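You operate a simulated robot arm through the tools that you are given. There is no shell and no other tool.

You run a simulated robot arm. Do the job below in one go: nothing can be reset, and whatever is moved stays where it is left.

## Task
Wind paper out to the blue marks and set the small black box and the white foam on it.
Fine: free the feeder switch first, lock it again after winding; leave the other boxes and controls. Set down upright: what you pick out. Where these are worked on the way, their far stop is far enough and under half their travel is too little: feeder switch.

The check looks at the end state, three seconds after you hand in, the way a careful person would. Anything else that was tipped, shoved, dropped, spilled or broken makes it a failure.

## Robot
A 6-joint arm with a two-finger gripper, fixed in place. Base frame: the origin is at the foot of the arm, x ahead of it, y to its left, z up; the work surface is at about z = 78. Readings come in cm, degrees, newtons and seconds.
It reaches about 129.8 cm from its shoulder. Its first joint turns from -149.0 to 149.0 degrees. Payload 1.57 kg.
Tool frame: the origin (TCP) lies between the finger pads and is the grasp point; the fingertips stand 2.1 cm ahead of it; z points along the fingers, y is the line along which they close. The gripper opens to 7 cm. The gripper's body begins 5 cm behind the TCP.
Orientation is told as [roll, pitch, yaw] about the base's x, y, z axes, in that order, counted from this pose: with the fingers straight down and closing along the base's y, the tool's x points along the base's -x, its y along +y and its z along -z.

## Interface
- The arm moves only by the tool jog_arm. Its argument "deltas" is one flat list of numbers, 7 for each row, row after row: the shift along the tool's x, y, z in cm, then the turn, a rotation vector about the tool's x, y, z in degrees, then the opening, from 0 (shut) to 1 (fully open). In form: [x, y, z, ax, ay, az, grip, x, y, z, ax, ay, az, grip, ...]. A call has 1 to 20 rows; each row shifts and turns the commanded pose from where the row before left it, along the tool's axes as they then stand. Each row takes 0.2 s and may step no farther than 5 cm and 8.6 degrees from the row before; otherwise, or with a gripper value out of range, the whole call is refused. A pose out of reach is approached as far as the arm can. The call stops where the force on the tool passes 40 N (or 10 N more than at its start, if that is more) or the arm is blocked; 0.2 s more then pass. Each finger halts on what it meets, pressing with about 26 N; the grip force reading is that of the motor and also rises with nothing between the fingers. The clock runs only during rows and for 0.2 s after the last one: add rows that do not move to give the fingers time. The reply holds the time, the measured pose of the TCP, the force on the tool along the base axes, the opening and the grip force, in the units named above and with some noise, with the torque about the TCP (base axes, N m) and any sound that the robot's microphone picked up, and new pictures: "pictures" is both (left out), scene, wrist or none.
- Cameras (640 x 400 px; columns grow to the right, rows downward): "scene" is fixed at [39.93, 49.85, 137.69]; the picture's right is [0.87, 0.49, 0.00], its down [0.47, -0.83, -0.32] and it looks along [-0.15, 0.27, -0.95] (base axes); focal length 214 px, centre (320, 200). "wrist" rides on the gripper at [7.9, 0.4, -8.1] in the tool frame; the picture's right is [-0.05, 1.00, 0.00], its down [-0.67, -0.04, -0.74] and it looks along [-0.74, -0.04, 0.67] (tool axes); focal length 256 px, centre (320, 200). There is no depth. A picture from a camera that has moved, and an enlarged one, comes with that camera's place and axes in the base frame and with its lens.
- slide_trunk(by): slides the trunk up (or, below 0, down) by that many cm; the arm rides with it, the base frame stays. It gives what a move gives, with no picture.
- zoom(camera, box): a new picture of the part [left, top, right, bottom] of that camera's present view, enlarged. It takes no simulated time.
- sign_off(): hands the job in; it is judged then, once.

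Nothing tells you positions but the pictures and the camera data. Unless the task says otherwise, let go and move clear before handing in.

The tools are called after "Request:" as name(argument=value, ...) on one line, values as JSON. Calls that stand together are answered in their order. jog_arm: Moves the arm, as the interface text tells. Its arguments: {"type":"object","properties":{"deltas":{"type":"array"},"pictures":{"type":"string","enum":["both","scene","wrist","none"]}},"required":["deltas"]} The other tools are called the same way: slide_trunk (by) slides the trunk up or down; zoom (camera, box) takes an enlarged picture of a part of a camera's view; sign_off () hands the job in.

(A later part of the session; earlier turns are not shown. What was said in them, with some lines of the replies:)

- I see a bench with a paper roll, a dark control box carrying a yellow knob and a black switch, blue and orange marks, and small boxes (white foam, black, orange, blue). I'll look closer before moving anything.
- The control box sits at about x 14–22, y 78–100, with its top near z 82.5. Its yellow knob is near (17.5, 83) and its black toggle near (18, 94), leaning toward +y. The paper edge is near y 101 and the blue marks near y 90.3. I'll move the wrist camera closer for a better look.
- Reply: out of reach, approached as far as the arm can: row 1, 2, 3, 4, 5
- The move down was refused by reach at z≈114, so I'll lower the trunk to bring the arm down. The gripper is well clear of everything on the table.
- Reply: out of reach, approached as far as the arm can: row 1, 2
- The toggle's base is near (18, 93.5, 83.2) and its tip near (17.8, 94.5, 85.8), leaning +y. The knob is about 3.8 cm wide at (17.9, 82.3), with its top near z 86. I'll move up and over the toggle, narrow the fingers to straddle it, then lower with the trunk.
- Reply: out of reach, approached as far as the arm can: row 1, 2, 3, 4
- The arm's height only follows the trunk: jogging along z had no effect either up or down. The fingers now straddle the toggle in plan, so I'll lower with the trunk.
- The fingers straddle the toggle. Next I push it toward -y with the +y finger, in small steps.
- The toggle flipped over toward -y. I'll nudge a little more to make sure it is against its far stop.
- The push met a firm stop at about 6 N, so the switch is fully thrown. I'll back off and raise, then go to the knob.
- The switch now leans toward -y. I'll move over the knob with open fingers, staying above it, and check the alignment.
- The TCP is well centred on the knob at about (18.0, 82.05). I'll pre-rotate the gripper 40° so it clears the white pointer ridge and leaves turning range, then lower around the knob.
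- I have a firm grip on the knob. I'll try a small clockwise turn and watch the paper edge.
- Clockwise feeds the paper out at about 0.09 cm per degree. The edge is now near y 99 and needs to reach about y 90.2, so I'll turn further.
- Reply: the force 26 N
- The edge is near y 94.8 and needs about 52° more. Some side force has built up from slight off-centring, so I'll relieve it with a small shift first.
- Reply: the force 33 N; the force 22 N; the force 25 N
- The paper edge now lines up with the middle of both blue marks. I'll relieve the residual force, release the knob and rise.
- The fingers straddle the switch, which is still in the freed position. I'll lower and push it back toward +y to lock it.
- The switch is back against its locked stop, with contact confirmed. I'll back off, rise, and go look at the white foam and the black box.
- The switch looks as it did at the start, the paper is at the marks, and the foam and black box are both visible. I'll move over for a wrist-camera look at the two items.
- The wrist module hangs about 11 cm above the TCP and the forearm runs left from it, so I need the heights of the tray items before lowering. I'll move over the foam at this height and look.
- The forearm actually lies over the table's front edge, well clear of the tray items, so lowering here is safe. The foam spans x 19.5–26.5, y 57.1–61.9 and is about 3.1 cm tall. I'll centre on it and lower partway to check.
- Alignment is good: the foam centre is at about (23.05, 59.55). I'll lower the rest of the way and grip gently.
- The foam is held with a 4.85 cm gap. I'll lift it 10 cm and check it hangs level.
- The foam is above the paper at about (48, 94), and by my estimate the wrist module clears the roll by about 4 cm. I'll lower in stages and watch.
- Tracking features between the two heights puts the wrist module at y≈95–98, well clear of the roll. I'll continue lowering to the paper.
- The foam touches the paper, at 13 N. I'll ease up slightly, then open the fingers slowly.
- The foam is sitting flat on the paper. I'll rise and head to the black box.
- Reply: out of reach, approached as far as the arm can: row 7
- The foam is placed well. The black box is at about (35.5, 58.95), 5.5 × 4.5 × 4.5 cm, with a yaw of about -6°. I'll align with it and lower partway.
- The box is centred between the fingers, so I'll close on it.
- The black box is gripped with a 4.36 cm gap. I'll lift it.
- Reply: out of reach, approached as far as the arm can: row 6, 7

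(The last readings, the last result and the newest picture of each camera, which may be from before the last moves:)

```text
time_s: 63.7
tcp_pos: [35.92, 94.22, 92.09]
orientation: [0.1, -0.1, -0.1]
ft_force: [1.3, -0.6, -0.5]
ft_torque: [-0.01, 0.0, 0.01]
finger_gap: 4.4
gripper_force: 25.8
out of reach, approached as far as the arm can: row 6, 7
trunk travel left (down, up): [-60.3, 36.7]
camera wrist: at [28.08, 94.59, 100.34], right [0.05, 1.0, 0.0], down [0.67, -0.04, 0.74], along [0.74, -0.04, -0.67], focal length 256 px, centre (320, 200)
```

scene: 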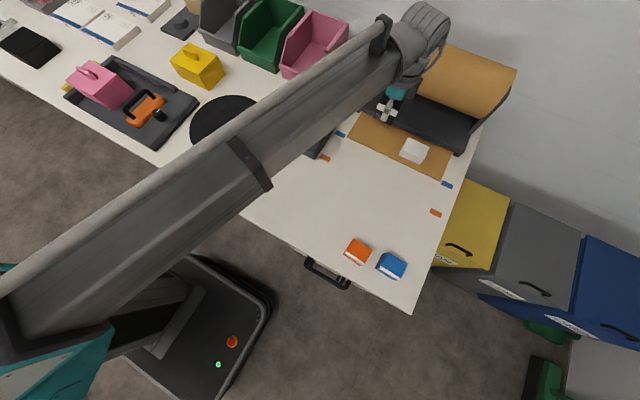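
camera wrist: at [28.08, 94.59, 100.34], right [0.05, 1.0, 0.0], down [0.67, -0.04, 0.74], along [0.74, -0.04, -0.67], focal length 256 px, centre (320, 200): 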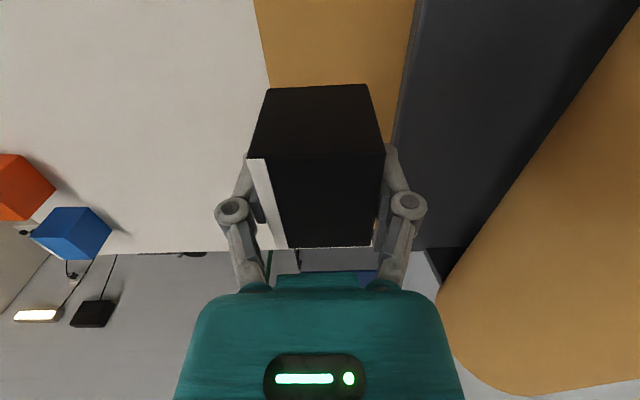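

The black box is over the paper at about (36, 94.2), clear of the foam. I'll lower it in stages.

Request:
slide_trunk(by=-6)

Request:
zoom(camera="scene", box=[300, 10, 540, 210])

Request:
zoom(camera="wrist", box=[0, 0, 640, 400])

```text
time_s: 64.7
tcp_pos: [35.92, 94.14, 86.15]
orientation: [0.1, -0.1, 0.0]
ft_force: [-0.4, -0.2, 1.1]
ft_torque: [0.03, -0.01, -0.02]
finger_gap: 4.39
gripper_force: 26.2
trunk travel left (down, up): [-54.3, 42.7]
```

```text
2.00 times, centred on (420, 110) of scene
camera zoom: at [39.93, 49.85, 137.69], right [0.87, 0.49, 0.0], down [0.47, -0.83, -0.32], along [-0.15, 0.27, -0.95], focal length 429 px, centre (120, 380)
```

zoom: 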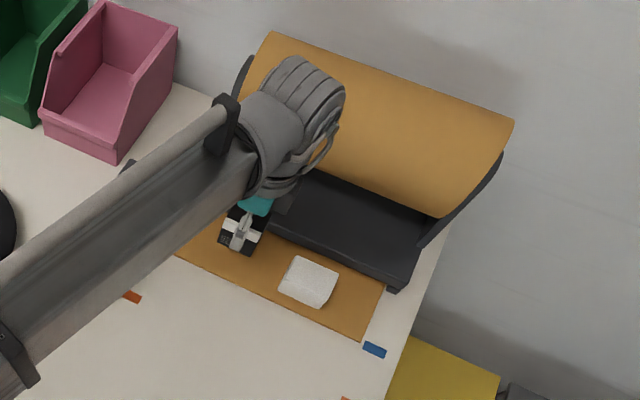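

```text
1.00 times, centred on (320, 200) of wrist (not enlarged: the box is as wide or as high as the picture)
camera zoom: at [28.08, 94.55, 94.37], right [0.05, 1.0, 0.0], down [0.67, -0.04, 0.74], along [0.74, -0.04, -0.67], focal length 256 px, centre (320, 200)
```

zoom: 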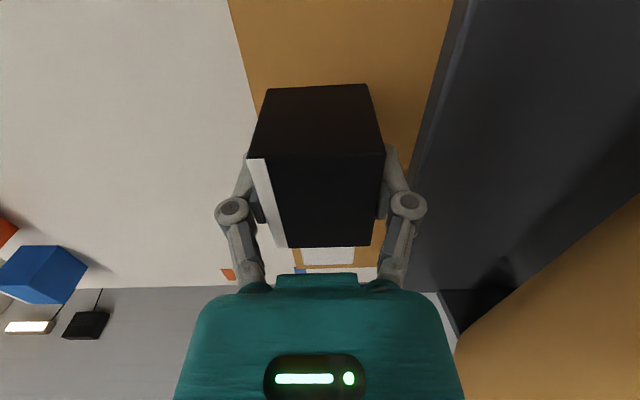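

Request:
slide_trunk(by=-4.2)

Request:
slide_trunk(by=-0.4)

```text
time_s: 65.6
tcp_pos: [35.98, 94.16, 82.03]
orientation: [0.0, 0.0, 0.1]
ft_force: [0.6, 0.0, 0.2]
ft_torque: [-0.01, 0.0, 0.04]
finger_gap: 4.39
gripper_force: 26.2
trunk travel left (down, up): [-50.1, 46.9]
```

```text
time_s: 66.1
tcp_pos: [35.93, 94.05, 81.68]
orientation: [0.2, 0.0, -0.1]
ft_force: [1.4, 4.8, 20.0]
ft_torque: [0.18, -0.06, 0.02]
finger_gap: 4.39
gripper_force: 26.7
trunk travel left (down, up): [-49.7, 47.3]
```

Contact made. I'll ease up a touch and release slowly.

Request:
slide_trunk(by=0.15)

Request:
jog_arm(deltas=[0, 0, 0, 0, 0, 0, 0.58, 0, 0, 0, 0, 0, 0, 0.63, 0, 0, 0, 0, 0, 0, 0.68, 0, 0, 0, 0, 0, 0, 0.73, 0, 0, 0, 0, 0, 0, 0.78, 0, 0, 0, 0, 0, 0, 0.84, 0, 0, 0, 0, 0, 0, 0.84], pictures="wrist")

```text
time_s: 66.6
tcp_pos: [35.94, 94.08, 81.82]
orientation: [0.1, 0.0, 0.0]
ft_force: [-0.2, 1.5, 7.0]
ft_torque: [0.1, -0.07, 0.01]
finger_gap: 4.39
gripper_force: 25.6
trunk travel left (down, up): [-49.8, 47.2]
```

```text
time_s: 68.2
tcp_pos: [35.96, 94.03, 81.68]
orientation: [0.0, -0.1, 0.0]
ft_force: [0.1, -0.4, 0.2]
ft_torque: [-0.01, -0.01, -0.03]
finger_gap: 5.9
gripper_force: 0.1
trunk travel left (down, up): [-49.8, 47.2]
camera wrist: at [28.08, 94.55, 89.92], right [0.05, 1.0, 0.0], down [0.67, -0.04, 0.74], along [0.74, -0.04, -0.67], focal length 256 px, centre (320, 200)
```

wrist: 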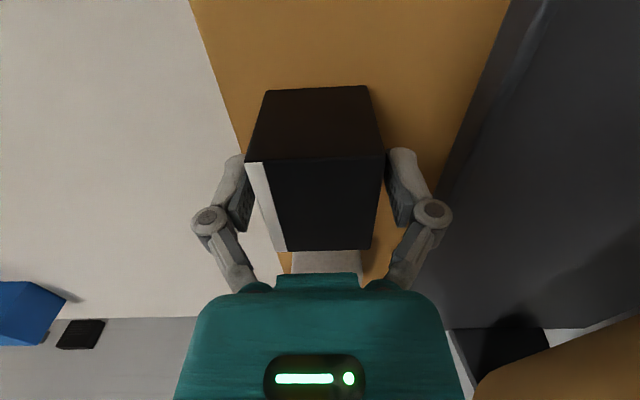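

Released. I'll rise and pull back over the free table to check the result.

Request:
slide_trunk(by=16)

Request:
jog_arm(deltas=[0.5, -4.3, 0, 0, 0, 0, 0.84, 0.5, -4.3, 0, 0, 0, 0, 0.84, 0.5, -4.3, 0, 0, 0, 0, 0.84, 0.5, -4.3, 0, 0, 0, 0, 0.84, 0.5, -4.3, 0, 0, 0, 0, 0.84, 0.5, -4.3, 0, 0, 0, 0, 0.84, 0.5, -4.3, 0, 0, 0, 0, 0.84, 0, 0, 0, 0, 0, 0, 0.84], pictures="both")

Request:
zoom(camera="scene", box=[270, 60, 480, 200])

Request:
zoom(camera="scene", box=[325, 100, 465, 198])

```text
time_s: 70.1
tcp_pos: [35.89, 94.07, 97.66]
orientation: [0.0, -0.1, 0.0]
ft_force: [-1.1, -0.2, -0.4]
ft_torque: [-0.01, 0.0, 0.03]
finger_gap: 5.9
gripper_force: 0.1
trunk travel left (down, up): [-65.8, 31.2]
```

```text
time_s: 71.9
tcp_pos: [32.45, 64.22, 97.7]
orientation: [0.0, 0.0, -0.1]
ft_force: [0.6, 0.0, 0.4]
ft_torque: [-0.02, 0.0, -0.01]
finger_gap: 5.85
gripper_force: 0.1
trunk travel left (down, up): [-65.8, 31.2]
camera wrist: at [24.62, 64.63, 105.93], right [0.05, 1.0, 0.0], down [0.67, -0.04, 0.74], along [0.74, -0.04, -0.67], focal length 256 px, centre (320, 200)
```

scene: 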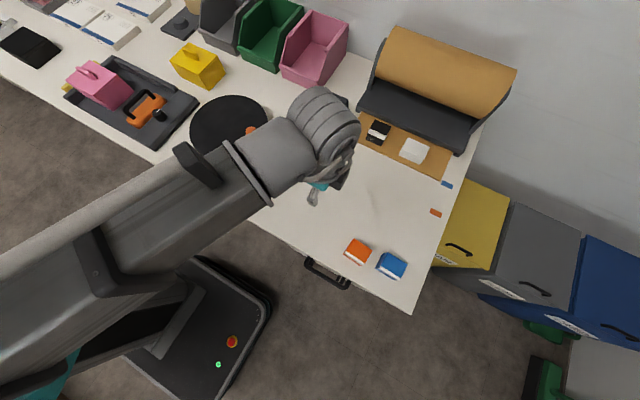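
wrist: 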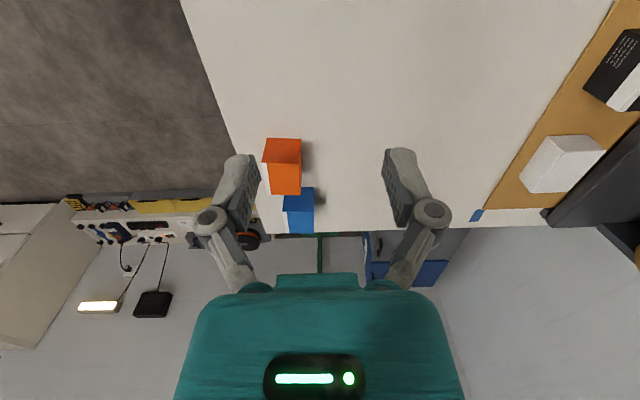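

```text
2.86 times, centred on (375, 130) of scene
camera zoom: at [39.93, 49.85, 137.69], right [0.87, 0.49, 0.0], down [0.47, -0.83, -0.32], along [-0.15, 0.27, -0.95], focal length 613 px, centre (163, 400)
```

zoom: 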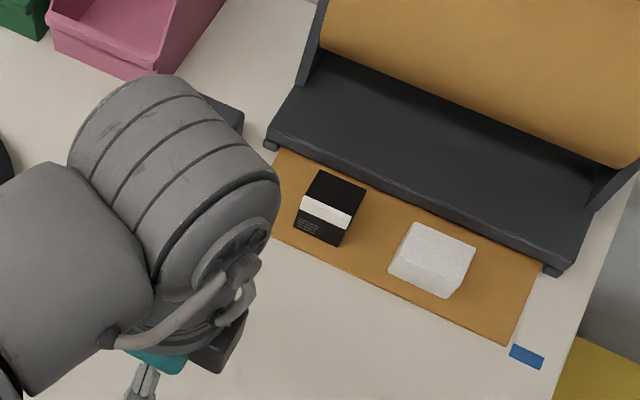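

```text
4.08 times, centred on (395, 149) of scene
camera zoom: at [39.93, 49.85, 137.69], right [0.87, 0.49, 0.0], down [0.47, -0.83, -0.32], along [-0.15, 0.27, -0.95], focal length 875 px, centre (14, 408)
```

zoom: 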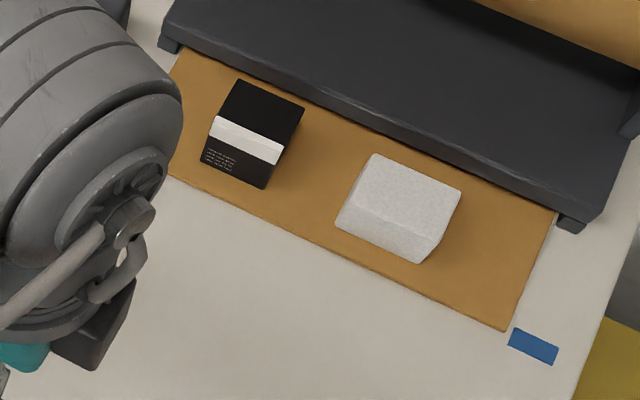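

Both items are upright on the paper. I'll move the arm off to the side to confirm the switch, the left mark and the rest of the table are as they should be.

Request:
jog_arm(deltas=[4.5, -0.5, 0, 0, 0, 0, 0.84, 4.5, -0.5, 0, 0, 0, 0, 0.84, 4.5, -0.5, 0, 0, 0, 0, 0.84, 4.5, -0.5, 0, 0, 0, 0, 0.84, 4.5, -0.5, 0, 0, 0, 0, 0.84, 0, 0, 0, 0, 0, 0, 0.84], pictures="scene")

Request:
zoom(camera="scene", box=[270, 70, 370, 180])

Request:
zoom(camera="scene", box=[325, 100, 465, 198])

Request:
zoom(camera="scene", box=[0, 0, 640, 400])

```text
time_s: 73.3
tcp_pos: [10.09, 61.43, 97.6]
orientation: [-0.1, 0.0, -0.1]
ft_force: [0.6, 0.9, 0.3]
ft_torque: [0.0, -0.02, 0.02]
finger_gap: 5.89
gripper_force: 0.0
trunk travel left (down, up): [-65.8, 31.2]
```

scene: 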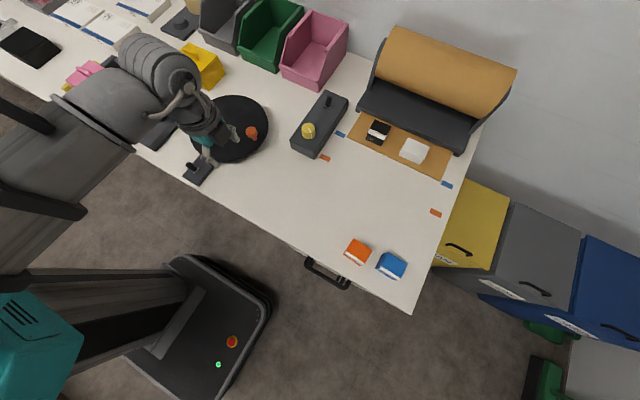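

```text
3.64 times, centred on (320, 125) of scene
camera zoom: at [39.93, 49.85, 137.69], right [0.87, 0.49, 0.0], down [0.47, -0.83, -0.32], along [-0.15, 0.27, -0.95], focal length 780 px, centre (320, 473)
```

zoom: 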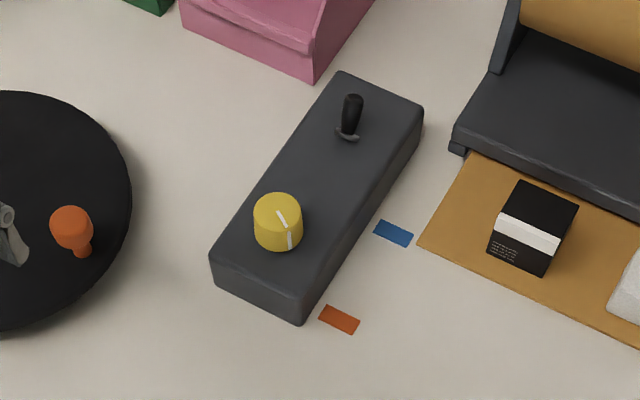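

```text
4.08 times, centred on (395, 149) of scene
camera zoom: at [39.93, 49.85, 137.69], right [0.87, 0.49, 0.0], down [0.47, -0.83, -0.32], along [-0.15, 0.27, -0.95], focal length 875 px, centre (14, 408)
```

zoom: 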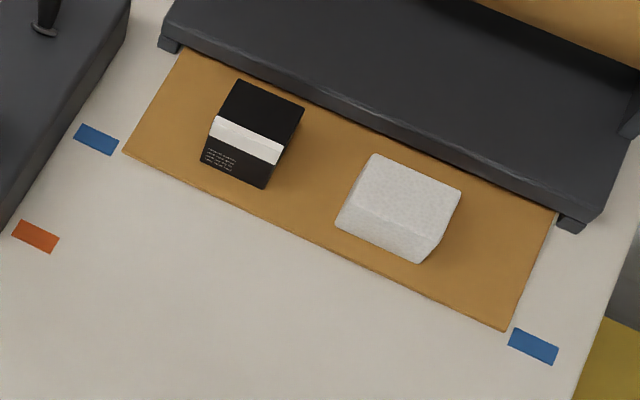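

```text
1.00 times, centred on (320, 200) of scene (not enlarged: the box is as wide or as high as the picture)
camera zoom: at [39.93, 49.85, 137.69], right [0.87, 0.49, 0.0], down [0.47, -0.83, -0.32], along [-0.15, 0.27, -0.95], focal length 214 px, centre (320, 200)
```

zoom: 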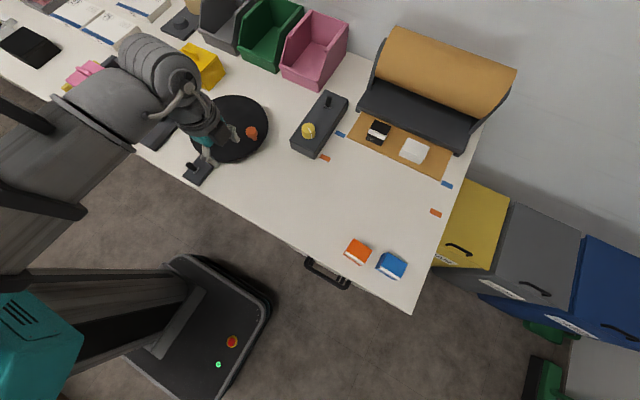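

The paper edge lines up with both blue marks, and the black box and white foam stand upright on it. The switch is locked again, nothing else has moved and the gripper is clear, so I'm handing in.

Request:
sign_off()

```text
The job is handed in.
```

The job is handed in. The paper is wound out to the blue marks, and the small black box and the white foam stand upright on it.

- **Feeder switch:** I freed it to its far stop before winding, then locked it back against its original stop.
- **Winding:** I turned the yellow knob clockwise until the paper edge sat at about the middle of both blue marks. In the last pictures it was still there.
- **Black box and foam:** The black box stands near (36, 94) and the foam near (48, 94), both fully on the paper. I squared the black box up by about 5° on the way.
- **Everything else:** The orange and blue boxes and the other controls look untouched in the last pictures. The arm still hid part of the tray at the far left, but it was unchanged when last in full view. The gripper is open and well above the table.
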